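You operate a simulated robot arm through the tools that you are given. There is no shell and no other tool.

You are at the controls of a simulated robot arm. One attempt, no reset.

## Task
Close up: steamer dial to 0, red switch off, steel pan back in its row, peg plate pushed in.
Where things are to end (x, y in the base frame): steel pan within 40 mm of [600, 260].
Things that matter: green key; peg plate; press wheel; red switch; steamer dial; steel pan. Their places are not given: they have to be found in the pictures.

It is judged by the outcome, as a careful person would: the job done as asked, and still so three seconds after it is handed in. It fails if anything else is knocked over, pushed out of place, dropped, spilled or broken.

## Robot
A 7-joint arm with a two-finger parallel gripper, fixed in place. Base frame: the origin is on the floor under the middle of its stand, x ahead of it, y to its left, z up; the work surface is at about z = 850. Lengths are in mm, angles in degrees, forces in N, time in s.
With the tool pointing down near the work surface it reaches from about 380 to 800 mm from the base axis. Its first joint turns from -143.0 to 143.0 degrees. Payload 3 kg.
Tool frame: the origin (TCP) lies between the finger pads and is the grasp point; the fingertips stand 30 mm ahead of it; z points along the fingers, y is the line along which they close. The gripper opens to 110 mm. The fingers are 20 mm wide and 10 mm thick; the gripper's body (48 by 112 mm) begins 55 mm behind the TCP.
Orientation is that of the tool frame in the base frame, as [roll, pitch, yaw] about the fixed x, y, z axes, in that order (R = Rz(yaw) Ry(pitch) Rx(roll)). With the fingers straight down and closing along the base's y, the tool's x points along the base's -x, its y along +y and its z along -z.

## Interface
- The arm moves only by the tool move_arm. Its argument "deltas" is text: rows parted by semicolons, each of 7 numbers parted by spaces: the shift along the base's x, y, z in mm, then the turn, a rotation vector about the base's x, y, z in degrees, then the opening in per cent of the stroke, from 0 (shut) to 100 (fully open). In form: x y z ax ay az fingers; .... A call has 1 to 20 rows; each row shifts and turns the commanded pose from where the row before left it. Rows are played at 5 a second. More than 50 mm and 8.6 degrees between two rows, or a gripper value outside its range, and nothing of the call is played. Where a pose cannot be reached the arm comes as near as it can. A force on the tool above 40 N (or 10 N above the force at the start of the call, whichever is more), or a blocked arm, ends the call early, and 0.2 s more pass. The fingers move at their own pace (about 153 mm/s each) and stop on an object; they squeeze with about 20 N. The grip force told is the motor's: it shows also when the fingers shut on nothing. Time passes only in rows, and 0.2 s behind the last, so rows that do not move let the fingers close. It gives the time, the measured TCP pose, the force on the tool (base axes), the opening and the grip force at its end, in the units of the frame above (readings bear some noise), with the torque about the TCP (base axes, N m) and any sound that the robot's microphone picked up.
- Cameras (640 x 400 px; columns grow to the right, rows downward): "scene" is fixed at [218.2, 499.5, 1664.2]; the picture's right is [0.29, -0.96, 0.00], its down [-0.87, -0.27, -0.42] and it looks along [0.40, 0.12, -0.91] (base axes); focal length 281 px, centre (320, 200). "wrist" rides on the gripper at [72, 17, -103] in the tool frame; the picture's right is [-0.23, 0.97, 0.00], its down [-0.76, -0.18, -0.62] and it looks along [-0.61, -0.14, 0.78] (tool axes); focal length 222 px, centre (320, 200).
- camera(camera): a new picture of that camera. No time passes.
- lift_body(by): moves the trunk up (or, below 0, down) by that many mm; the arm rides with it, the base frame stays. It gives what a move gives, with no picture.
- pixel_to_xyz(camera, pixels): for up to 12 pixels [column, row] of the newest picture of that camera ("zoom" is the newest enlarged one), the place [x, y, z] in the base frame of the surface seen there, good to about 2 mm. No time passes.
- enlarge(camera, box): a new picture of the part [left, top, right, bottom] of that camera's present view, enlarged. No time passes.
- hand_in(): hands the job in; it is judged then, once.

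Open the gripper and draw the arm clear of the work before you hand the job in, unless the task says otherwise.

The tools are called after ">>>" as a command line: name --argument value ..., lists and objects as JSON in quotes. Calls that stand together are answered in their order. move_arm: Moves the arm, as the interface text tells. Its arguments: {"type":"object","properties":{"deltas":{"type":"string"}},"required":["deltas"]} The other tools are called the same way: lift_body (by) moves the trunk up or down; camera (camera) takes a picture; pixel_to_xyz (camera, pixels) gives the place of the surface under pixels of a picture; enlarge (camera, box) takes an enlarged picture of a part of a camera's view; hand_in () hands the job in.

At the start:

```text
clock: 0.0
tcp_pos: [435.4, 271.4, 1292.7]
tool_rot: [-180.0, -0.1, -180.0]
force: [0.1, -0.6, -0.3]
wrist_torque: [-0.01, -0.01, 0.0]
finger_gap: 109.9
finger_force: 0.0
trunk travel left (down, up): [-400.0, 90.0]
```

scene: 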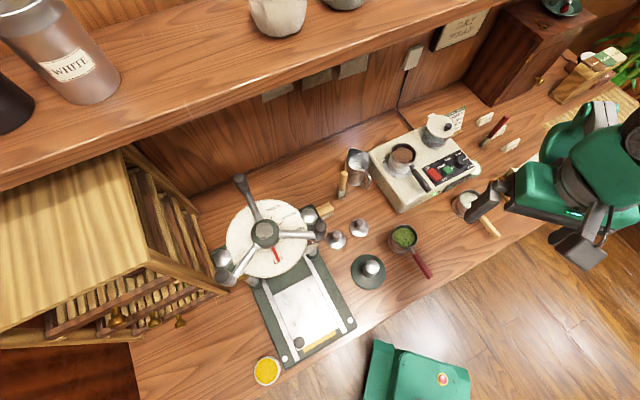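
wrist: 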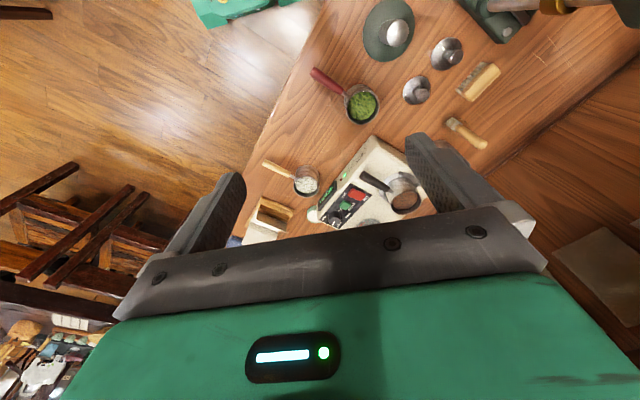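

The scene shows a press with a wheel at about (265,235), a steamer box at about (425,165), and pans at (403,237) and (465,205). I enlarge these regions to identify each object.

>>> enlarge --camera "scene" --box '[340, 90, 520, 210]'

>>> enlarge --camera "scene" --box '[200, 160, 440, 390]'

>>> enlarge --camera "scene" --box '[380, 90, 640, 290]'

```text
3.33 times, centred on (430, 150) of scene
```

zoom: 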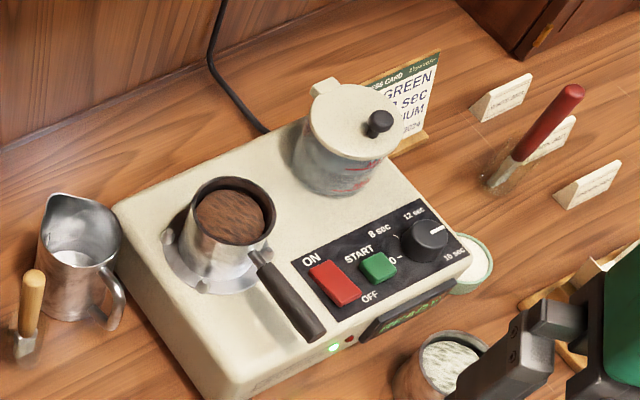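

```text
1.74 times, centred on (320, 275) of scene
```

zoom: 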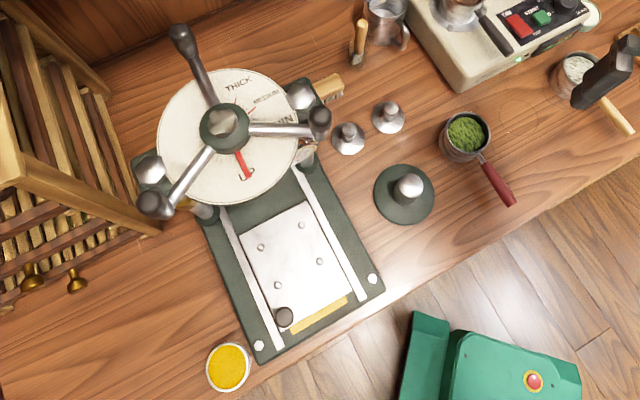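

```text
2.00 times, centred on (510, 190) of scene
```

zoom: 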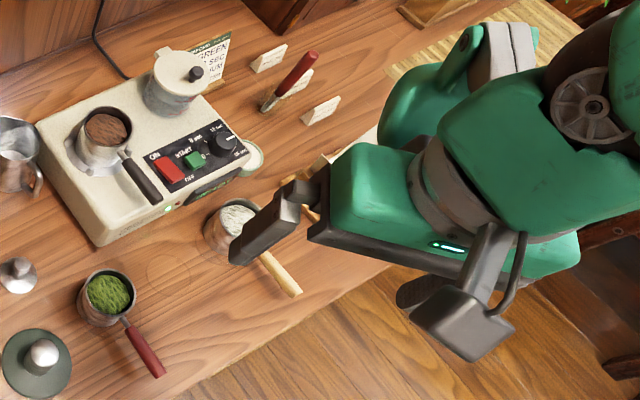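

I get base-frame positions for key points in the scene picture: the pans, steamer controls, press wheel hub, plate and surroundings.

>>> pixel_to_xyz --camera "scene" --pixels '[[403, 237], [424, 268], [402, 156], [423, 180], [465, 205], [490, 228], [434, 174], [447, 168], [461, 161], [370, 270], [266, 233], [300, 341]]'

>>> pixel_to_xyz --camera "scene" --pixels '[[300, 300], [242, 182], [319, 236], [222, 275], [337, 239], [359, 227], [266, 371], [325, 330], [288, 360], [353, 320], [320, 210], [400, 290]]'

>>> enlarge --camera "wrist" --box '[230, 60, 450, 240]'

```text
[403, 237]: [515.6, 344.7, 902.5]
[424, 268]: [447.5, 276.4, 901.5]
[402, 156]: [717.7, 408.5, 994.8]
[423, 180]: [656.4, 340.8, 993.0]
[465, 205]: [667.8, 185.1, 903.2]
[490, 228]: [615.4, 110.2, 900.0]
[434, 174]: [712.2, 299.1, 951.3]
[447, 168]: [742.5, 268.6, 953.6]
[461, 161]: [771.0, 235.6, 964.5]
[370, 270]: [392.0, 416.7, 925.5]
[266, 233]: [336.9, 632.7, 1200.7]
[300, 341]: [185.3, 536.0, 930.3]
```

```text
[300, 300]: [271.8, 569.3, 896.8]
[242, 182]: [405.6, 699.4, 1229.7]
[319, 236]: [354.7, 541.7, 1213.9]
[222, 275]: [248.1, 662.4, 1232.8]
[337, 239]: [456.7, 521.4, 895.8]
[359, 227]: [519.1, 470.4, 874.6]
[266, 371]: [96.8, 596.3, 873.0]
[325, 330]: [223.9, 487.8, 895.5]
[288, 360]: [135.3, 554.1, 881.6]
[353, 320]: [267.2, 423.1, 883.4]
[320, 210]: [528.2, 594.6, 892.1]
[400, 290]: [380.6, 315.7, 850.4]
```

```text
2.22 times, centred on (340, 150) of wrist
```

zoom: 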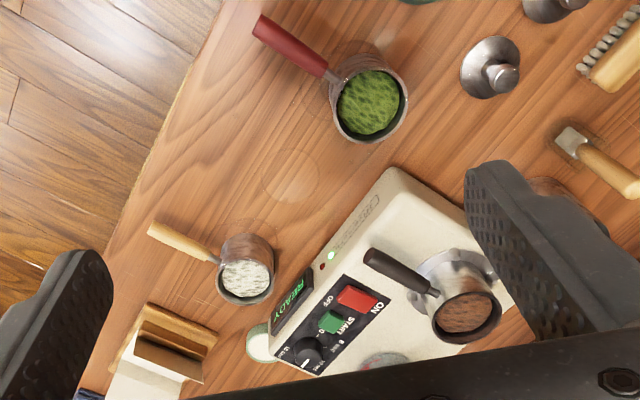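

The steamer has a red rocker (434,174), green START key (447,168) and black dial (461,161); the dark-handled pan sits on it. I zoom further to read the dial marks and switch state.

>>> enlarge --camera "scene" --box '[415, 140, 485, 190]'

>>> enlarge --camera "scene" --box '[370, 130, 450, 200]'

>>> enlarge --camera "wrist" --box '[310, 160, 430, 235]'

>>> enlarge --camera "scene" --box '[245, 240, 365, 370]'

```text
8.00 times, centred on (450, 165) of scene
```

zoom: 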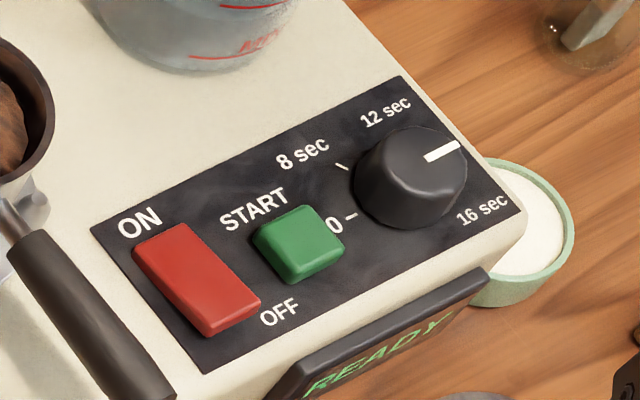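

```text
5.71 times, centred on (410, 165) of scene
```

zoom: 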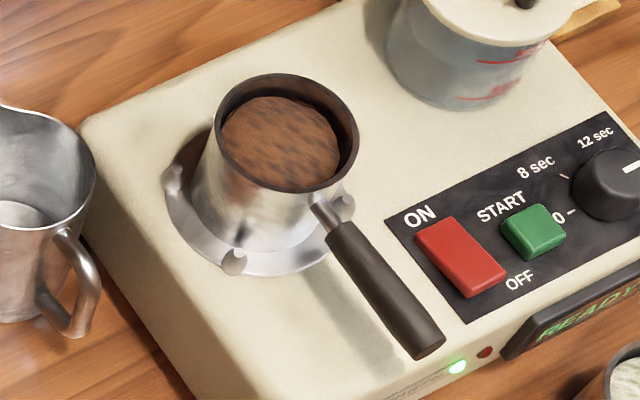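

```text
5.33 times, centred on (370, 198) of wrist
```

zoom: 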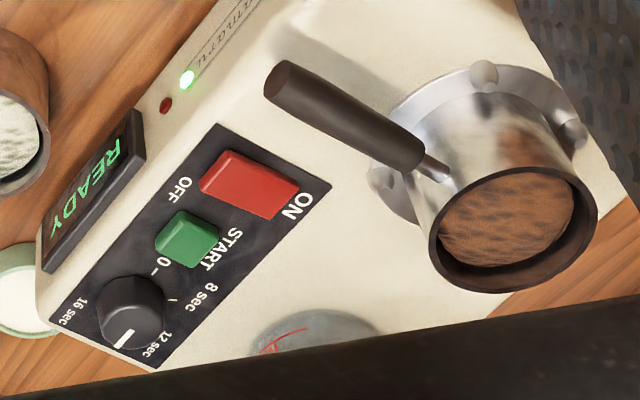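

```text
3.08 times, centred on (305, 305) of scene
```

zoom: 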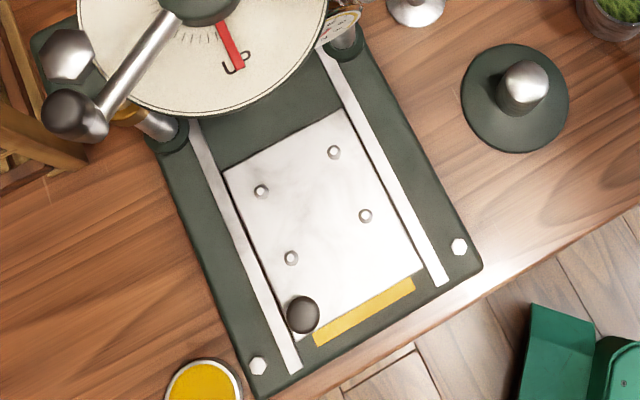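

The dial pointer points near 12–16 s, the rocker reads ON, and the press wheel points to UP. I re-enlarge the panel and then measure it precisely.

>>> enlarge --camera "scene" --box '[415, 140, 485, 190]'

>>> pixel_to_xyz --camera "zoom" --pixels '[[425, 158], [458, 146], [392, 165], [385, 215], [412, 132], [345, 218], [342, 167], [385, 113], [482, 210], [100, 240], [398, 85], [203, 365]]'

>>> pixel_to_xyz --camera "zoom" --pixels '[[160, 250], [185, 235], [230, 290], [210, 320], [245, 300], [215, 330], [285, 228], [320, 265], [300, 250], [510, 215], [200, 150], [300, 120]]'

```text
8.00 times, centred on (450, 165) of scene
```

zoom: 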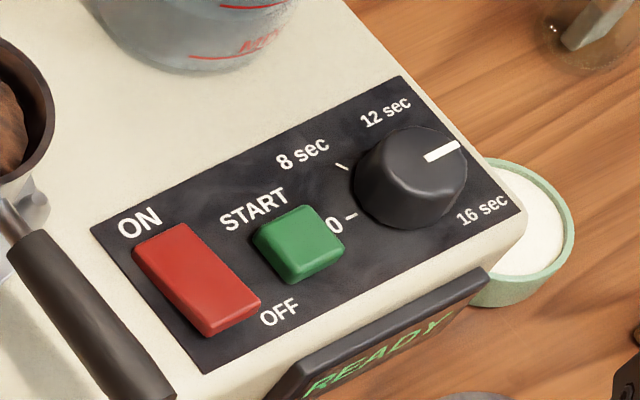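

```text
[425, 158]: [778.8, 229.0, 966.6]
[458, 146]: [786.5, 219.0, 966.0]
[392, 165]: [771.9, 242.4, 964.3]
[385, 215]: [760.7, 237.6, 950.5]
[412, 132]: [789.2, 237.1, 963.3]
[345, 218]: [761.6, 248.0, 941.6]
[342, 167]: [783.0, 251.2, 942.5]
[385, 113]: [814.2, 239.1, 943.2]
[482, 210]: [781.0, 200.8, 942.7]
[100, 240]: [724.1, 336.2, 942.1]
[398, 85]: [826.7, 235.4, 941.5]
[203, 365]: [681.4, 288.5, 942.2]
```

```text
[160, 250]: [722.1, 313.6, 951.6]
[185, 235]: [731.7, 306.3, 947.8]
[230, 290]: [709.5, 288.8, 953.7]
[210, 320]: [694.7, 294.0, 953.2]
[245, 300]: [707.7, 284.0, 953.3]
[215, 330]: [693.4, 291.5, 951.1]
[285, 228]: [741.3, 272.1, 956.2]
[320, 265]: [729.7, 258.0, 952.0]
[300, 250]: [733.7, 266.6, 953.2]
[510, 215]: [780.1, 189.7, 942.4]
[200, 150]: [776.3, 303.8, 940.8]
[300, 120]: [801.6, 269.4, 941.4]
```

The panel is flat at z≈942, knob top z≈965 near (776,232), green key at (735,265). I measure nearby obstacles: jug on the steamer, shelf edge, card, pan rim and its handle, and press parts.

>>> pixel_to_xyz --camera "scene" --pixels '[[440, 123], [430, 140], [447, 128], [450, 142], [435, 115], [200, 90], [350, 35], [450, 5], [100, 150], [465, 118], [490, 130], [360, 165]]'

>>> enlarge --camera "scene" --box '[370, 130, 450, 200]'

>>> pixel_to_xyz --camera "zoom" --pixels '[[220, 140], [262, 80], [325, 90], [355, 150], [300, 190], [235, 180], [265, 180], [322, 208], [350, 245], [390, 295], [428, 350], [410, 330]]'

>>> pixel_to_xyz --camera "zoom" --pixels '[[175, 185], [195, 235], [235, 262], [300, 265], [345, 205], [213, 215], [270, 240], [130, 130], [430, 360], [290, 120], [250, 300], [340, 320]]'

```text
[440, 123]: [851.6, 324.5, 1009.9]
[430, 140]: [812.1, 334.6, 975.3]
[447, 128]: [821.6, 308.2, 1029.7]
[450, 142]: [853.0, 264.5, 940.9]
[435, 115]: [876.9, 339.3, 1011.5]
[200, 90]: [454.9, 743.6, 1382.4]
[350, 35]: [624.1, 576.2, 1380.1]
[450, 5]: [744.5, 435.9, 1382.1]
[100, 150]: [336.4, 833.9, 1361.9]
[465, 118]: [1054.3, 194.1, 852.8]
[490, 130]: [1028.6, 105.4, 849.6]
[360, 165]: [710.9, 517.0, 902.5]
```

```text
5.71 times, centred on (410, 165) of scene
```

zoom: 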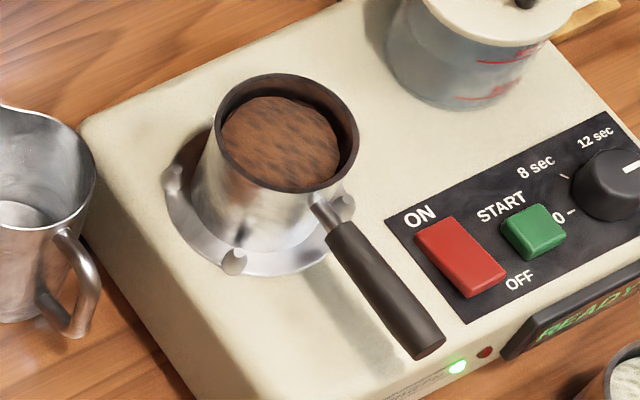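

```text
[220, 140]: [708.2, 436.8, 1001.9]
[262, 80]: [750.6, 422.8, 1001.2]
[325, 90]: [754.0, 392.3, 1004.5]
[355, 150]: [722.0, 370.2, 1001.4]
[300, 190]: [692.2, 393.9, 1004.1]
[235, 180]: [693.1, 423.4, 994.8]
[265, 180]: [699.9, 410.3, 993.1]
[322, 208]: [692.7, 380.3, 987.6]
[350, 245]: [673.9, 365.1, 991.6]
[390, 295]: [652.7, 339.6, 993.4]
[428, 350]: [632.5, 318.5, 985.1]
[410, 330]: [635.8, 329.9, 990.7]
```

```text
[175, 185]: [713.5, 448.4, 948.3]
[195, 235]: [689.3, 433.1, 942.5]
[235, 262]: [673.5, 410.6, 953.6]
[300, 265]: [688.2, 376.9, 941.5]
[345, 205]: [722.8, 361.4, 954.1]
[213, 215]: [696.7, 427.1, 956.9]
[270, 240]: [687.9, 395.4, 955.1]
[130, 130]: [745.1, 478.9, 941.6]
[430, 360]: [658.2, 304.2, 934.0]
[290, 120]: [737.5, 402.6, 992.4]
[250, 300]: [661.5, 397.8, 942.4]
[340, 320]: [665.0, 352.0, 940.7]
```

Pan on the steamer: centre ≈(722,404), rim z≈1002, handle toward (632,317); pegs of its stand lie along base x/y. I check the arm's own posture in the picture, table edges and neighbours (other pans' rims).

>>> pixel_to_xyz --camera "scene" --pixels '[[440, 370], [385, 360], [590, 200], [610, 140], [545, 185], [480, 210], [575, 245], [443, 379]]'

>>> enlarge --camera "scene" --box '[380, 180, 520, 290]'

>>> pixel_to_xyz --camera "zoom" --pixels '[[45, 220], [110, 195], [165, 230], [165, 290], [80, 300], [340, 100], [400, 60], [430, 125], [175, 330], [230, 440], [470, 170], [280, 250]]'

```text
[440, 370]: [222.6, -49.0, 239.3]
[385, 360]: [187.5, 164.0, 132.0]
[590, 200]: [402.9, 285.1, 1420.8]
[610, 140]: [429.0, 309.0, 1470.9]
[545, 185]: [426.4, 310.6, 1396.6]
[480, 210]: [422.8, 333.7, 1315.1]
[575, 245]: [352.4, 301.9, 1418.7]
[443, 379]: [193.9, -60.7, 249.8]
```

```text
3.64 times, centred on (450, 235) of scene
```

zoom: 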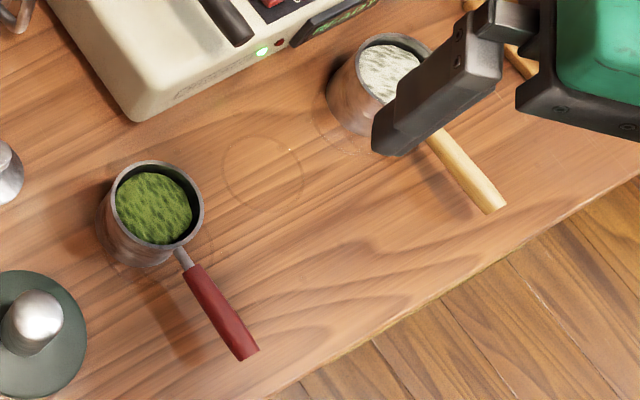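

```text
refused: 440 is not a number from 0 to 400
```

A faint ring on the table at zoom (262,172) marks the empty place between the red- and pale-handled pans. I measure it along with the neighbours' rims.

>>> pixel_to_xyz --camera "zoom" --pixels '[[262, 172], [225, 172], [302, 180], [110, 195], [150, 162], [203, 205], [170, 245], [358, 50], [395, 36], [430, 50], [220, 310], [470, 170]]'

>>> pixel_to_xyz --camera "zoom" --pixels '[[105, 75], [140, 120], [270, 45], [370, 5], [310, 35], [250, 360], [490, 210], [400, 330], [185, 265], [60, 50]]'

```text
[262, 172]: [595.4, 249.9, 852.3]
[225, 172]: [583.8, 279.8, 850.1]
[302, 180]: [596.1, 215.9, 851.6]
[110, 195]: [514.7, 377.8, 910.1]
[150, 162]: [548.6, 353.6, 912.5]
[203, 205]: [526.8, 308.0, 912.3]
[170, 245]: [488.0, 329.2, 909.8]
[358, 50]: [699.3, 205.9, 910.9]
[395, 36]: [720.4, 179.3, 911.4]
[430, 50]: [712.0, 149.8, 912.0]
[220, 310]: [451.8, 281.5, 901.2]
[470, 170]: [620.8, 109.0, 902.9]
```

```text
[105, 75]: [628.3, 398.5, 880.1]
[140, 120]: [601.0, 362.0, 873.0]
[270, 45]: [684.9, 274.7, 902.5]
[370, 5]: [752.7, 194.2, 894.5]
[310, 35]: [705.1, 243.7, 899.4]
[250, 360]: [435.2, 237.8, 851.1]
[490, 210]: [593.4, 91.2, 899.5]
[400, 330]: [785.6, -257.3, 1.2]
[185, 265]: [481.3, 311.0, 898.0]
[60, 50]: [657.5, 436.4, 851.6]
```

The ring/neighbour geometry confirms the target (600,260): neighbours at ≈(519,343) and ≈(685,175), rim z 911 on the table, 1002 on the steamer. I now move the arm toward above the dial, staying high, to check reach and get a close wrist view.

>>> move_arm --deltas "38 -5 -15 0 0 0 50; 38 -5 -15 0 0 0 50; 38 -5 -15 0 0 0 50; 38 -5 -15 0 0 0 50; 38 -5 -15 0 0 0 50; 38 -5 -15 0 0 0 50; 0 0 0 0 0 0 50"

>>> camera --camera "wrist"

>>> camera --camera "scene"

```text
clock: 1.6
tcp_pos: [665.3, 241.2, 1200.5]
tool_rot: [-180.0, -0.1, -180.0]
force: [-0.3, -1.1, -0.4]
wrist_torque: [-0.01, 0.06, -0.02]
finger_gap: 55.2
finger_force: 0.1
trunk travel left (down, up): [-400.0, 90.0]
```

```text
taken
```

wrist: 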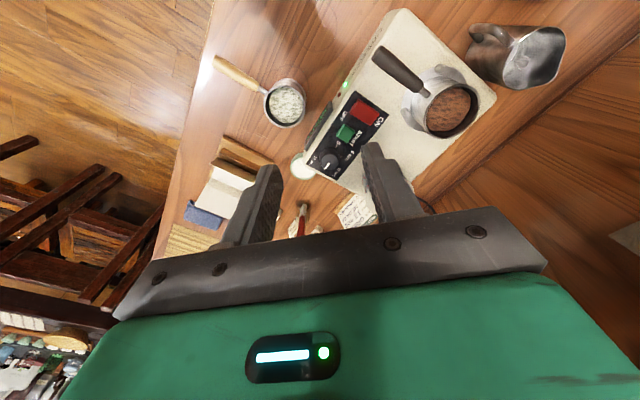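

```text
taken
```

scene: 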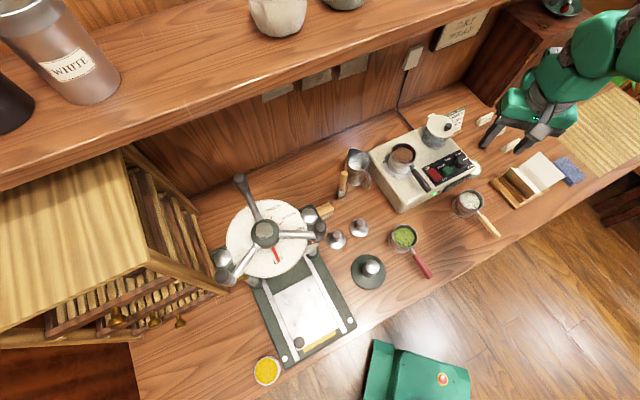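

The arm tracks well. In the wrist view the panel is at (350,130). I continue to above the dial at higher z to test reach at r≈809.

>>> move_arm --deltas "37 -3 -30 0 0 0 50; 37 -3 -30 0 0 0 50; 36 -3 -30 0 0 0 50; 0 0 -30 0 0 0 50; 0 0 0 0 0 0 50"

>>> camera --camera "wrist"

>>> camera --camera "scene"

```text
clock: 2.8
tcp_pos: [729.4, 232.7, 1105.2]
tool_rot: [-179.9, 0.0, 179.9]
force: [0.4, 0.1, 0.5]
wrist_torque: [0.02, -0.01, 0.01]
finger_gap: 55.2
finger_force: 0.0
out of reach, approached as far as the arm can: row 2, 3
trunk travel left (down, up): [-400.0, 90.0]
```

```text
taken
```

wrist: 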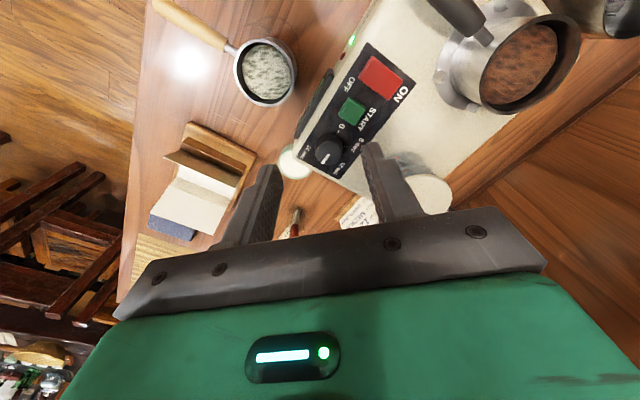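

```text
taken
```

scene: 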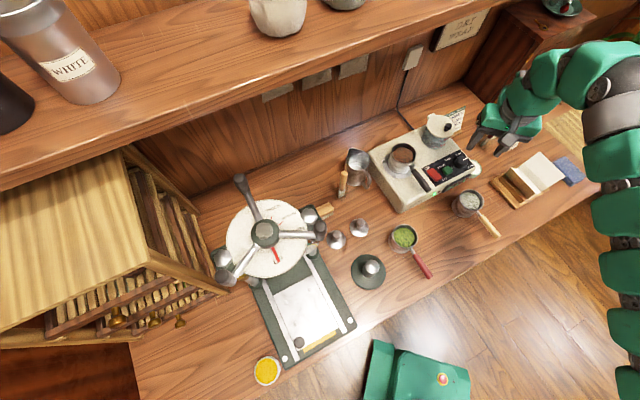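

Reach stopped at r≈765 at z 1105. I read heights along the arm in the scene picture to decide how to shift the trunk.

>>> pixel_to_xyz --camera "scene" --pixels '[[625, 380], [620, 300], [615, 230], [612, 170], [612, 120], [600, 85], [575, 65], [545, 75], [520, 105], [510, 130]]'

```text
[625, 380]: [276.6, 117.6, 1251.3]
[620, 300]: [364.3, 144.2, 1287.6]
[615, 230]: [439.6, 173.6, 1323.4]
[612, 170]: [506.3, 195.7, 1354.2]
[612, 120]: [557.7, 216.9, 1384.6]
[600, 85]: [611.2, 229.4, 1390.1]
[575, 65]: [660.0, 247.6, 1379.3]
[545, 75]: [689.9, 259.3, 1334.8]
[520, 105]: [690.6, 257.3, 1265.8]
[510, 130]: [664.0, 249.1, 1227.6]
```

The arm rises from the shoulder (~z 1100) to the wrist (~z 1350), so raising the trunk and lowering the tool flattens it and extends the reach. I raise the trunk by 90 mm.

>>> lift_body --by 90

```text
clock: 4.0
tcp_pos: [729.9, 232.1, 1194.2]
tool_rot: [-180.0, -0.1, -180.0]
force: [-0.4, 0.0, 0.3]
wrist_torque: [0.02, -0.01, -0.02]
finger_gap: 55.0
finger_force: 0.2
trunk travel left (down, up): [-490.0, 0.0]
```

I descend to z≈1040 above the panel (only keys below at z≤965) and push forward to test reach at the dial.

>>> move_arm --deltas "0 0 -40 0 0 0 50; 0 0 -40 0 0 0 50; 0 0 -40 0 0 0 50; 0 0 -34 0 0 0 50; 16 0 0 0 0 0 50; 16 0 0 0 0 0 50; 14 0 0 0 0 0 50; 0 0 0 0 0 0 50"

>>> camera --camera "wrist"

>>> camera --camera "scene"

```text
clock: 5.8
tcp_pos: [767.3, 231.0, 1040.6]
tool_rot: [-180.0, -0.1, -180.0]
force: [0.0, 0.8, 0.3]
wrist_torque: [0.02, -0.03, -0.02]
finger_gap: 55.0
finger_force: 0.1
out of reach, approached as far as the arm can: row 7
trunk travel left (down, up): [-490.0, 0.0]
```

```text
taken
```

wrist: 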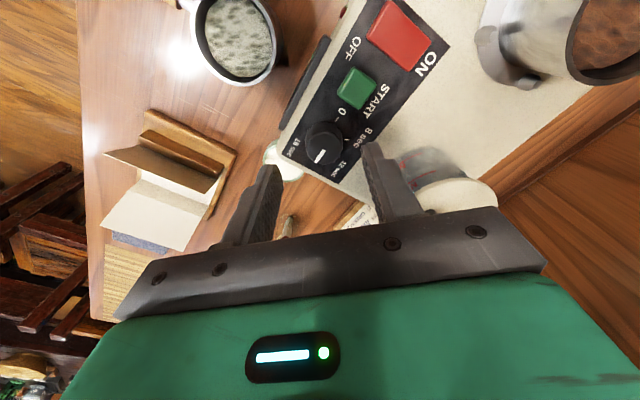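

```text
taken
```

scene: 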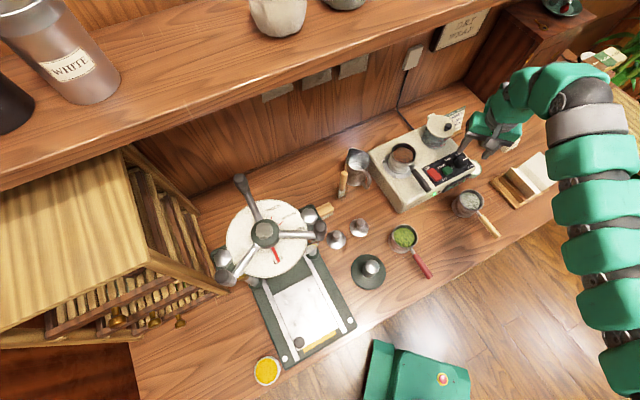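

At z 1040 reach is r≈801; lower should give a bit more. The dial shows in the wrist view at (322,145); I zoom in to see the pointer, ticks and measure the dial's centre.

>>> enlarge --camera "wrist" --box '[270, 90, 390, 190]'

>>> enlarge --camera "scene" --box '[415, 130, 495, 190]'

```text
4.00 times, centred on (330, 140) of wrist
```

zoom: 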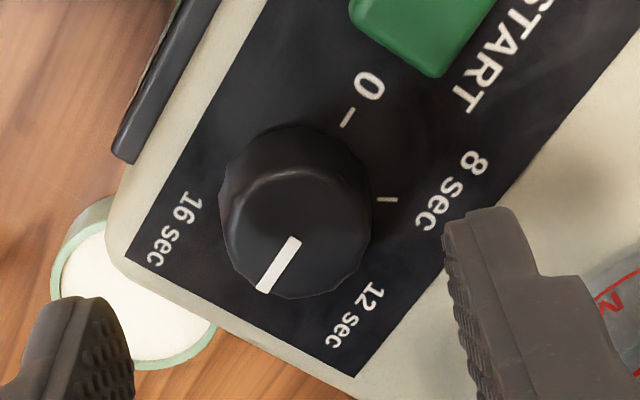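

```text
6.67 times, centred on (455, 160) of scene
```

zoom: 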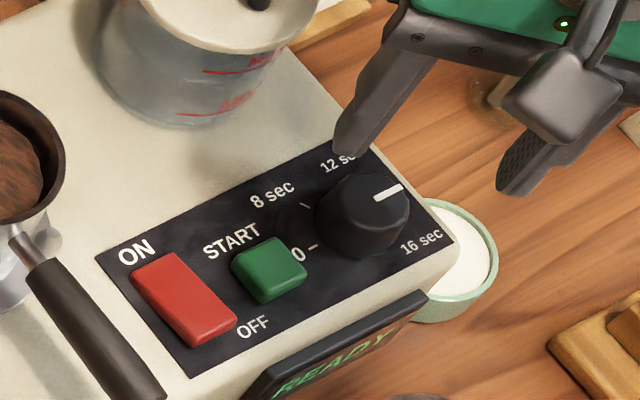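

I re-enlarge the wrist view and measure the knob top outline, ticks and pointer ends.

>>> enlarge --camera "wrist" --box '[270, 90, 390, 190]'

>>> pixel_to_xyz --camera "zoom" --pixels '[[347, 117], [342, 124], [352, 110], [387, 199], [378, 199], [397, 199], [293, 242], [266, 287], [238, 190], [350, 180], [360, 235], [300, 172]]'

>>> pixel_to_xyz --camera "zoom" --pixels '[[300, 130], [225, 175], [225, 200], [372, 170], [372, 205], [290, 295], [280, 225], [250, 290], [340, 285], [265, 140], [340, 140], [430, 70]]'

```text
4.00 times, centred on (330, 140) of wrist
```

zoom: 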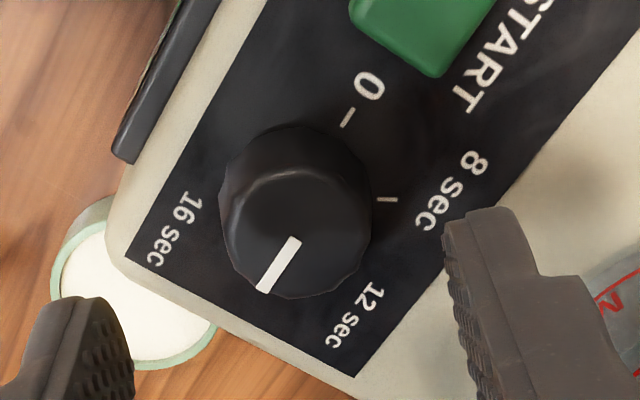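

```text
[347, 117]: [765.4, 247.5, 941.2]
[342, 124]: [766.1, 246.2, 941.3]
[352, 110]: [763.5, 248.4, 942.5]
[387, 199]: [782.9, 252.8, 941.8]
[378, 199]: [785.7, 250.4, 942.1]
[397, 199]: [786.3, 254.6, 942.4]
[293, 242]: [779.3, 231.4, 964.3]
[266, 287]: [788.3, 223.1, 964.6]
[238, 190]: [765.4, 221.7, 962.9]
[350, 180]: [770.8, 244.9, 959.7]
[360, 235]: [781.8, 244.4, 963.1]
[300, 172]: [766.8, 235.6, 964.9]
```

```text
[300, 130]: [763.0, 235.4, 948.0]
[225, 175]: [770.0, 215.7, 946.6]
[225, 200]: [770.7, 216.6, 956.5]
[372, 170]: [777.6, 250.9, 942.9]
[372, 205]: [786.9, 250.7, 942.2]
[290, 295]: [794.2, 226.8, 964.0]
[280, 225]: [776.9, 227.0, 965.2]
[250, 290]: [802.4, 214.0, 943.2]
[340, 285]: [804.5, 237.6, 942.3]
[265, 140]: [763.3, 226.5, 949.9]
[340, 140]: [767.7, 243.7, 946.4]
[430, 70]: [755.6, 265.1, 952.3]
```

Ticks give the knob centre ≈(779.5,232) with marks at -90/-30/30/90° (panel frame); the pointer is at 16 s, so it must turn 180° counter-clockwise. I test reach lower (z≈1000) over the knob and the wrist's turning range, still above the knob top.

>>> move_arm --deltas "4 0 -12 0 0 0 50; 4 0 -12 0 0 0 50; 4 1 -6 0 0 0 50; 0 0 0 0 0 -8 50; 0 0 0 0 0 -8 50; 0 0 0 0 0 -8 50; 0 0 0 0 0 -8 50; 0 0 0 0 0 -8 50; 0 0 0 0 0 -5 50; 0 0 0 0 0 0 50"

```text
clock: 8.1
tcp_pos: [767.1, 229.8, 1022.9]
tool_rot: [180.0, 0.1, 134.9]
force: [0.0, -0.2, 1.0]
wrist_torque: [0.05, 0.01, 0.01]
finger_gap: 55.1
finger_force: 0.0
out of reach, approached as far as the arm can: row 1, 2, 3
trunk travel left (down, up): [-490.0, 0.0]
```

Vertical reach is limited to r≈801; a ~6° outward tilt of the tool will cover the missing 12 mm. I apply the tilt, move over the knob centre, and check.

>>> move_arm --deltas "0 0 0 1.7 -5.75 0 50; 6 1 0 0 0 0 50; 6.5 1 0 0 0 0 50; 0 0 0 0 0 0 50"

>>> camera --camera "wrist"

```text
clock: 9.1
tcp_pos: [781.3, 230.8, 1022.2]
tool_rot: [174.8, 2.8, 135.0]
force: [0.6, -0.7, 0.0]
wrist_torque: [-0.01, 0.04, -0.01]
finger_gap: 55.1
finger_force: 0.0
trunk travel left (down, up): [-490.0, 0.0]
```

```text
taken
```

wrist: 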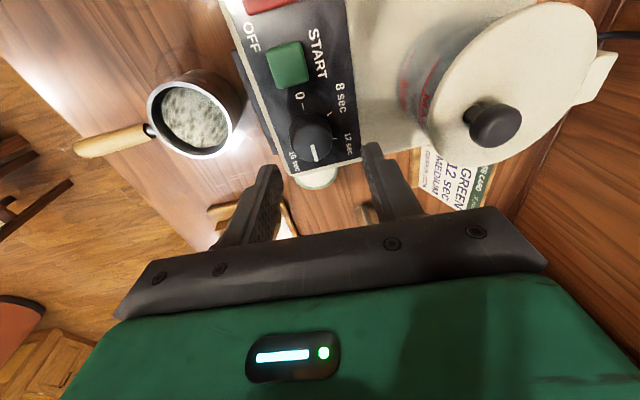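

TCP now hovers over the knob. The jug sits close to the right finger at (420,110); I measure its nearest edge and the finger tip clearance.

>>> pixel_to_xyz --camera "wrist" --pixels '[[403, 100], [420, 128], [428, 100], [440, 150], [430, 120], [493, 125], [530, 20], [600, 70], [470, 50], [300, 70], [310, 135], [327, 152]]'

>>> enlarge --camera "wrist" --box '[260, 80, 380, 180]'

```text
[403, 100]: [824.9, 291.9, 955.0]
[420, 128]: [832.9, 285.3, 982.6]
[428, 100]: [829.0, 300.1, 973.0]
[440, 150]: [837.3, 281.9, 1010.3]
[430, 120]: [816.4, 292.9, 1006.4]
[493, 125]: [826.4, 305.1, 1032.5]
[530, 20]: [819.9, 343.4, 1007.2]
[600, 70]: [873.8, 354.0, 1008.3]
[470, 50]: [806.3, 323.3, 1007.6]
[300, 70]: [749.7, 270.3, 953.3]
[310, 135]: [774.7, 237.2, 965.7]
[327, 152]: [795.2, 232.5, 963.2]
```

```text
4.00 times, centred on (320, 130) of wrist
```

zoom: 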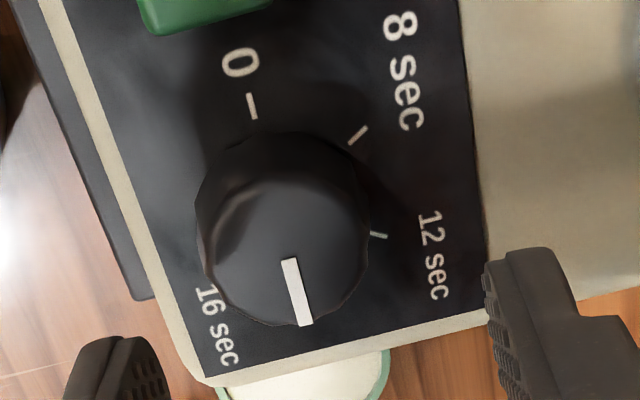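

This view shows ticks 0, 8 and 12 clearly. I measure them and the knob's top outline to refine the centre.

>>> pixel_to_xyz --camera "zoom" --pixels '[[250, 98], [254, 116], [364, 129], [352, 141], [385, 237], [370, 233], [290, 262], [306, 322], [208, 250], [270, 180], [340, 200], [365, 250]]'

>>> pixel_to_xyz --camera "zoom" --pixels '[[215, 220], [235, 195], [300, 180], [355, 215], [362, 275], [350, 300], [330, 315], [250, 310], [220, 280], [285, 250], [200, 190], [250, 145]]'

```text
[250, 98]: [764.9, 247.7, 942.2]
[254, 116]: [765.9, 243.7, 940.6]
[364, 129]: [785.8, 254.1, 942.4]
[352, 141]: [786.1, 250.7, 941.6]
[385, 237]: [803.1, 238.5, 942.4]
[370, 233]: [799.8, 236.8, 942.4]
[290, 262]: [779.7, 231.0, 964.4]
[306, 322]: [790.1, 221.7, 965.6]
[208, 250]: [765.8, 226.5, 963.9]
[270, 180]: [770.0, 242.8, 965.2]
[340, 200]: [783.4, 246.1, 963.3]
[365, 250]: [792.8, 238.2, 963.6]
```

```text
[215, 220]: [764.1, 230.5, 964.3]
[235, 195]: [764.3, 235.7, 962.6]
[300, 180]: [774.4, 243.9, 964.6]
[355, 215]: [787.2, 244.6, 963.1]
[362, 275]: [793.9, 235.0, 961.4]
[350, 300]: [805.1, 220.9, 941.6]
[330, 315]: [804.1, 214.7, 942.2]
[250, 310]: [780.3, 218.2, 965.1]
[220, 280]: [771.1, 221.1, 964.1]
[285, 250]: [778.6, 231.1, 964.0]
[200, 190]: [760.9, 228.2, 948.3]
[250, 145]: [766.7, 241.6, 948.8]
```

Refined knob centre ≈(779.3,231.9), top radius ≈15; the pointer must go from −45° to 135°. I test in free air whether the wrist can turn ~160° CCW from here about the tool axis.

>>> move_arm --deltas "-2 1 0 -0.8 -0.24 7.96 50; 0 0 0 -0.8 -0.24 7.96 50; 0 0 0 -0.8 -0.24 7.96 50; 0 0 0 -0.8 -0.24 7.96 50; 0 0 0 -0.8 -0.24 7.96 50; 0 0 0 -0.8 -0.24 7.96 50; 0 0 0 -0.8 -0.24 7.96 50; 0 0 0 -0.8 -0.24 7.96 50; 0 0 0 -0.8 -0.24 7.96 50; 0 0 0 -0.8 -0.24 7.96 50; 0 0 0 -0.8 -0.24 7.96 50; 0 0 0 -0.8 -0.24 7.96 50; 0 0 0 -0.8 -0.24 7.96 50; 0 0 0 -0.8 -0.24 7.96 50; 0 0 0 -0.8 -0.24 7.96 50; 0 0 0 -0.8 -0.24 7.96 50; 0 0 0 -0.8 -0.24 7.96 50; 0 0 0 -0.8 -0.24 7.96 50; 0 0 0 0 0 0 50"

```text
clock: 13.1
tcp_pos: [777.1, 233.1, 1023.3]
tool_rot: [-174.0, 0.8, -80.8]
force: [0.7, -0.3, -0.5]
wrist_torque: [-0.02, 0.01, -0.02]
finger_gap: 55.2
finger_force: 0.0
trunk travel left (down, up): [-490.0, 0.0]
```

The wrist turned 144° freely. I test 40° more to see if a single 180° turn is possible.

>>> move_arm --deltas "0 0 0 -0.8 -0.24 7.96 50; 0 0 0 -0.8 -0.24 7.96 50; 0 0 0 -0.8 -0.24 7.96 50; 0 0 0 -0.8 -0.24 7.96 50; 0 0 0 -0.8 -0.24 7.96 50; 0 0 0 -0.8 -0.24 7.96 50; 0 0 0 -0.8 -0.24 7.96 50; 0 0 0 0 0 0 50"

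```text
clock: 14.8
tcp_pos: [778.6, 231.0, 1022.7]
tool_rot: [-176.1, -4.3, -25.0]
force: [0.1, -0.6, 0.0]
wrist_torque: [0.0, 0.0, -0.03]
finger_gap: 54.9
finger_force: 0.1
trunk travel left (down, up): [-490.0, 0.0]
```

A 200° range is available, enough for one 180° turn. I turn back 200° to the starting orientation (closing axis at 45°, away from the green key).

>>> move_arm --deltas "0 0 0 0.8 0.24 -7.96 50; 0 0 0 0.8 0.24 -7.96 50; 0 0 0 0.8 0.24 -7.96 50; 0 0 0 0.8 0.24 -7.96 50; 0 0 0 0.8 0.24 -7.96 50; 0 0 0 0.8 0.24 -7.96 50; 0 0 0 0.8 0.24 -7.96 50; 0 0 0 0.8 0.24 -7.96 50; 0 0 0 0.8 0.24 -7.96 50; 0 0 0 0.8 0.24 -7.96 50; 0 0 0 0.8 0.24 -7.96 50; 0 0 0 0.8 0.24 -7.96 50; 0 0 0 0.8 0.24 -7.96 50; 0 0 0 0.8 0.24 -7.96 50; 0 0 0 0.8 0.24 -7.96 50; 0 0 0 0.8 0.24 -7.96 50; 0 0 0 0.8 0.24 -7.96 50; 0 0 0 0.8 0.24 -7.96 50; 0 0 0 0.8 0.24 -7.96 50; 0 0 0 0.8 0.24 -7.96 50"

>>> move_arm --deltas "0 0 0 0.8 0.24 -7.96 50; 0 0 0 0.8 0.24 -7.96 50; 0 0 0 0.8 0.24 -7.96 50; 0 0 0 0.8 0.24 -7.96 50; 0 0 0 0.8 0.24 -7.96 50; 0 0 0 0 0 0 50; 0 0 0 0 0 0 50"

```text
clock: 19.1
tcp_pos: [778.6, 232.9, 1021.1]
tool_rot: [177.8, 5.5, 174.8]
force: [1.0, 0.0, 0.8]
wrist_torque: [0.01, 0.03, 0.01]
finger_gap: 54.9
finger_force: 0.1
trunk travel left (down, up): [-490.0, 0.0]
```

```text
clock: 20.6
tcp_pos: [778.5, 232.8, 1023.8]
tool_rot: [174.9, 2.6, 134.9]
force: [-0.2, -0.2, 0.1]
wrist_torque: [-0.01, 0.0, -0.02]
finger_gap: 55.1
finger_force: 0.0
trunk travel left (down, up): [-490.0, 0.0]
```

Pose is back over the knob. I check the height of the display box on the front edge (wrist ≈(262,130)) before descending, since a finger comes down near it.

>>> camera --camera "wrist"

>>> pixel_to_xyz --camera "wrist" --pixels '[[250, 100], [262, 130], [240, 65], [268, 145], [258, 105], [272, 135], [285, 150]]'

```text
taken
```

wrist: 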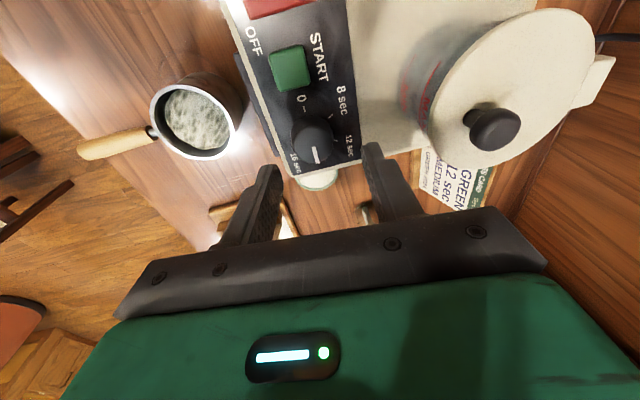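

```text
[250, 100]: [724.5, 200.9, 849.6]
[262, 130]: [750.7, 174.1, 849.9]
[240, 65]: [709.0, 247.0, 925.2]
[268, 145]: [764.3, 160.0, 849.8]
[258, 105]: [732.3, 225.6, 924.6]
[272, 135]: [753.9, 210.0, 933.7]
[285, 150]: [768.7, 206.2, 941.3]
```

The display top is z≈925, clear of the fingertips at ≈947. I narrow the gap to ~46 mm and descend around the knob with tips stopping at ≈948.

>>> move_arm --deltas "-1.3 -0.9 0 0 0 0 42; 0 0 -15 0 0 0 42; 0 0 -15 0 0 0 42; 0 0 -9 0 0 0 42; 0 0 -5 0 0 0 42; 0 0 0 0 0 0 42"

>>> camera --camera "wrist"

>>> enlarge --camera "scene" --box '[415, 120, 505, 190]'

```text
clock: 22.1
tcp_pos: [776.6, 232.8, 978.7]
tool_rot: [174.7, 2.8, 134.9]
force: [0.6, -0.8, 0.9]
wrist_torque: [0.04, 0.02, 0.01]
finger_gap: 46.4
finger_force: 0.0
trunk travel left (down, up): [-490.0, 0.0]
```

```text
taken
```

wrist: 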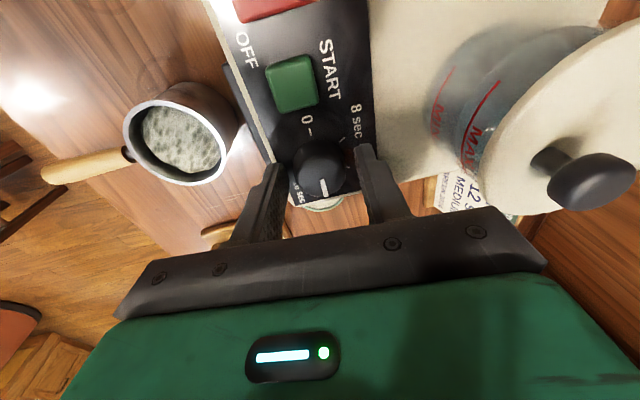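

```text
5.71 times, centred on (460, 155) of scene
```

zoom: 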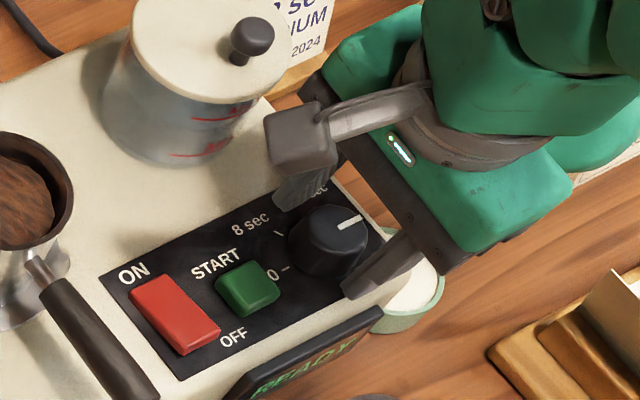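

The fingers straddle the knob. The camera box on the wrist will sweep over the jug's lid as I turn, so I check its lower edge height against the lid knob.

>>> pixel_to_xyz --camera "zoom" --pixels '[[280, 160], [320, 162], [300, 165], [270, 120], [300, 130], [255, 30], [245, 45], [330, 110], [400, 265], [290, 195]]'

```text
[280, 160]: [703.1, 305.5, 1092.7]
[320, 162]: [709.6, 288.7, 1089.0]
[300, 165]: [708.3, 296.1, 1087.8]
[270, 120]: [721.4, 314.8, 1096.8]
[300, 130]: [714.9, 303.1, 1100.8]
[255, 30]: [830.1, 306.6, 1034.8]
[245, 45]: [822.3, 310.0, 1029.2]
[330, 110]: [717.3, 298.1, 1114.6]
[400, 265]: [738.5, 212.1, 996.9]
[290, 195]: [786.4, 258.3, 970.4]
```

Camera box bottom is z≈1088, well above the jug lid knob (1035), and it sweeps away from the jug. I close the fingers on the knob.

>>> move_arm --deltas "0 0 0 0 0 0 25; 0 0 0 0 0 0 0; 0 0 0 0 0 0 0; 0 0 0 0 0 0 0"

>>> enlarge --camera "scene" --box '[415, 120, 505, 190]'

```text
clock: 23.1
tcp_pos: [774.4, 232.2, 979.2]
tool_rot: [174.9, 2.9, 134.9]
force: [-8.8, -8.2, -3.9]
wrist_torque: [-0.44, 0.32, -0.06]
finger_gap: 35.0
finger_force: 45.2
trunk travel left (down, up): [-490.0, 0.0]
```

```text
5.71 times, centred on (460, 155) of scene
```

zoom: 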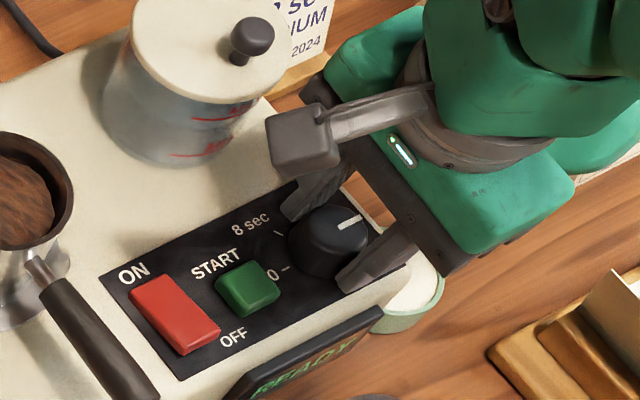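

The fingers hold the knob (gap 35 mm) with a sideways 12 N load toward (−,−), so I am a bit off-centre. I shift the command slightly to relieve it.

>>> move_arm --deltas "-1.2 -1.2 0 0 0 0 0; 0 0 0 0 0 0 0"

```text
clock: 23.6
tcp_pos: [775.5, 232.7, 978.2]
tool_rot: [174.7, 2.8, 134.9]
force: [-0.9, -3.6, -5.3]
wrist_torque: [0.05, 0.13, -0.02]
finger_gap: 34.4
finger_force: 45.2
trunk travel left (down, up): [-490.0, 0.0]
```

The load is relieved. I turn the first 24° counter-clockwise and check that the pointer follows.

>>> move_arm --deltas "0 0 0 -0.8 -0.24 7.96 0; 0 0 0 -0.8 -0.24 7.96 0; 0 0 0 -0.8 -0.24 7.96 0; 0 0 0 0 0 0 0"

>>> enlarge --camera "scene" --box '[415, 120, 505, 190]'

```text
clock: 24.6
tcp_pos: [775.9, 230.2, 979.0]
tool_rot: [176.4, 4.7, 159.0]
force: [-0.5, -0.1, -0.5]
wrist_torque: [0.24, 0.33, 0.03]
finger_gap: 34.4
finger_force: 45.4
trunk travel left (down, up): [-490.0, 0.0]
```

```text
5.71 times, centred on (460, 155) of scene
```

zoom: 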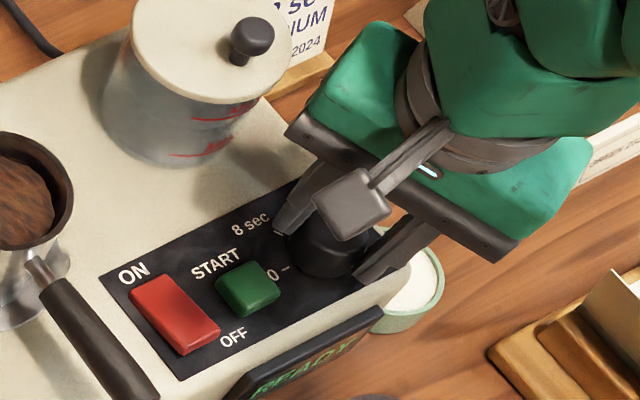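

The scene view of the pointer is blocked by the camera box, so I check with the wrist camera.

>>> enlarge --camera "wrist" --box '[240, 80, 420, 210]'

```text
3.08 times, centred on (330, 145) of wrist
```

zoom: 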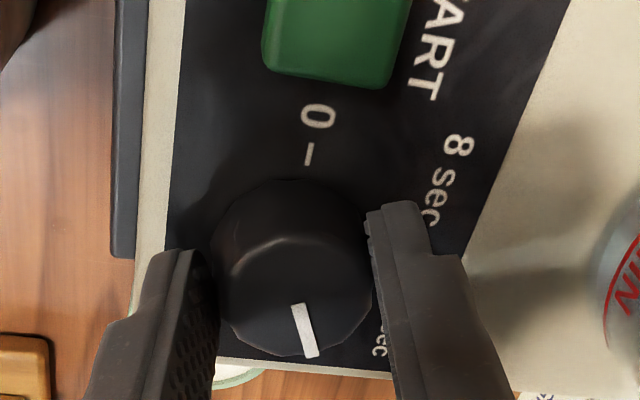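

The pointer has turned with the gripper (≈24° off the 16 s mark). I continue turning another 80°.

>>> move_arm --deltas "0 0 0 -0.8 -0.24 7.96 0; 0 0 0 -0.8 -0.24 7.96 0; 0 0 0 -0.8 -0.24 7.96 0; 0 0 0 -0.8 -0.24 7.96 0; 0 0 0 -0.8 -0.24 7.96 0; 0 0 0 -0.8 -0.24 7.96 0; 0 0 0 -0.8 -0.24 7.96 0; 0 0 0 -0.8 -0.24 7.96 0; 0 0 0 -0.8 -0.24 7.96 0; 0 0 0 -0.8 -0.24 7.96 0; 0 0 0 0 0 0 0"

>>> enlarge --camera "wrist" --box '[240, 80, 420, 210]'

>>> enlarge --camera "scene" --box '[415, 120, 505, 190]'

```text
clock: 27.1
tcp_pos: [776.3, 229.7, 979.6]
tool_rot: [-175.9, 4.3, -120.6]
force: [5.4, -8.4, 15.3]
wrist_torque: [0.15, -0.33, -0.06]
finger_gap: 34.1
finger_force: 44.5
trunk travel left (down, up): [-490.0, 0.0]
```

```text
3.08 times, centred on (330, 145) of wrist
```

zoom: 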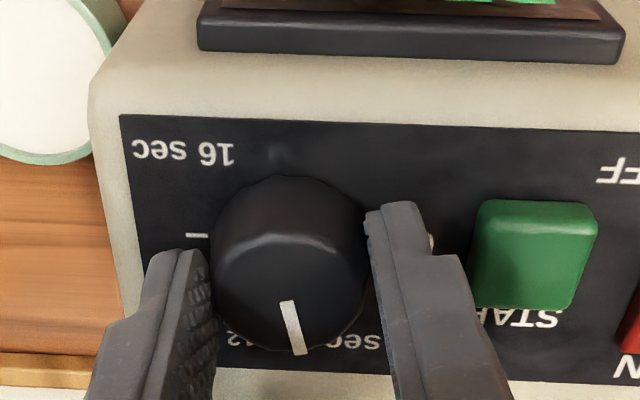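

```text
5.71 times, centred on (460, 155) of scene
```

zoom: 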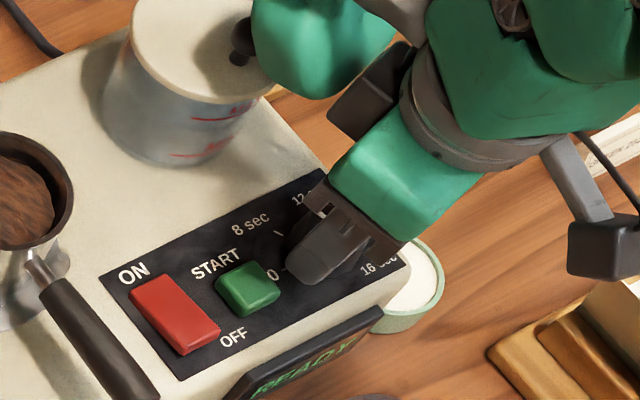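

The pointer follows (≈104° turned). A green part of the hand appears near the jug in the scene; I check its height and the clearance before continuing.

>>> pixel_to_xyz --camera "zoom" --pixels '[[310, 50], [280, 70], [260, 30], [345, 120], [370, 90], [340, 20], [240, 45], [300, 95], [390, 60], [330, 80]]'

>>> camera --camera "scene"

```text
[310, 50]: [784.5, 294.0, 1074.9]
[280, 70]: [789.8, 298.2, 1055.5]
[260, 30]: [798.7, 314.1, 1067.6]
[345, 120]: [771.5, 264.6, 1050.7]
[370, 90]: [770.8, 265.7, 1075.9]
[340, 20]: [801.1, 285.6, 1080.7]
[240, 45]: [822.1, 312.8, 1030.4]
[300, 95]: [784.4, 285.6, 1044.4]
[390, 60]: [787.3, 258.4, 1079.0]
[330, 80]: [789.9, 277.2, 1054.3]
```

```text
taken
```

scene: 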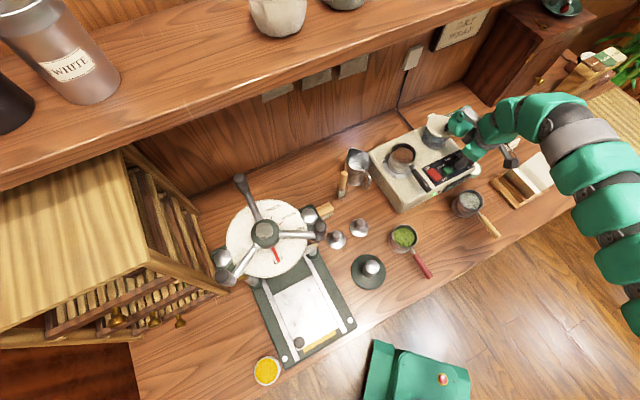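

The hand's green part passes near the jug lid. I look at the whole hand in an enlarged view to be sure about clearance.

>>> enlarge --camera "scene" --box '[420, 80, 560, 190]'

>>> camera --camera "wrist"

```text
3.64 times, centred on (490, 135) of scene
```

zoom: 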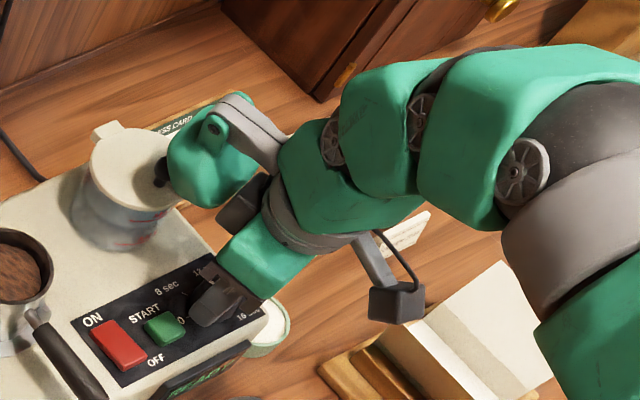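

```text
taken
```

wrist: 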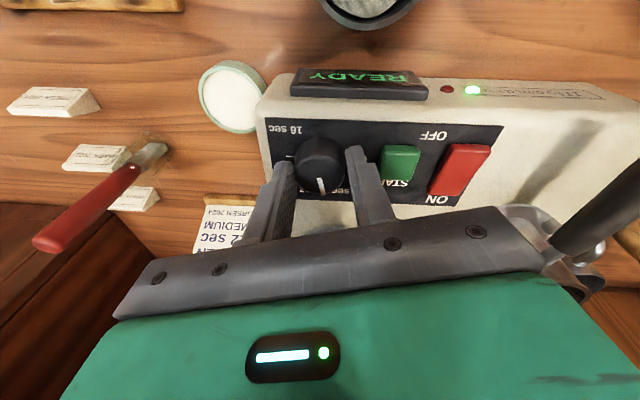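

There is an extra green housing on the hand opposite the camera, close to the jug's lid knob. I measure its lower boundary.

>>> enlarge --camera "scene" --box '[435, 95, 485, 145]'

>>> pixel_to_xyz --camera "zoom" --pixels '[[240, 220], [200, 200], [220, 210], [260, 220], [170, 180], [165, 160], [160, 190], [175, 150], [300, 200], [280, 215], [150, 170], [190, 120]]'

```text
8.00 times, centred on (460, 120) of scene
```

zoom: 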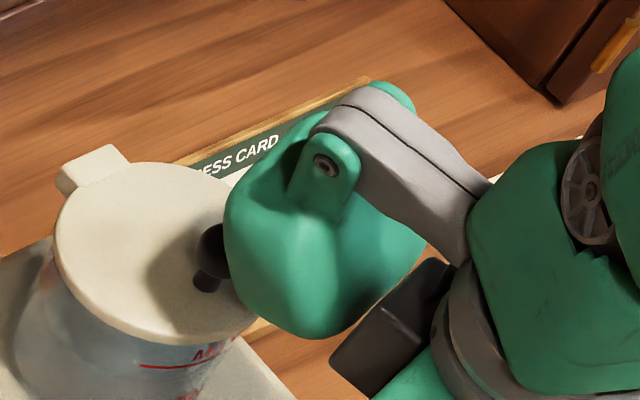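

```text
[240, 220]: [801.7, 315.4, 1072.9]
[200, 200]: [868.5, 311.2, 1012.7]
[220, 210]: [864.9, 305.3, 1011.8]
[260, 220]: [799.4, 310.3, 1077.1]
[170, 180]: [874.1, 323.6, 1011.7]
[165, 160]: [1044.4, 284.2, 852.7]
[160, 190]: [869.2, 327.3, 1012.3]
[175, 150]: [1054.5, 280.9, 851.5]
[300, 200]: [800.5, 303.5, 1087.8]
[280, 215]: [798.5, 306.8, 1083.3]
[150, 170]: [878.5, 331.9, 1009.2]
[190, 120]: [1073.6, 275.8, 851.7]
```

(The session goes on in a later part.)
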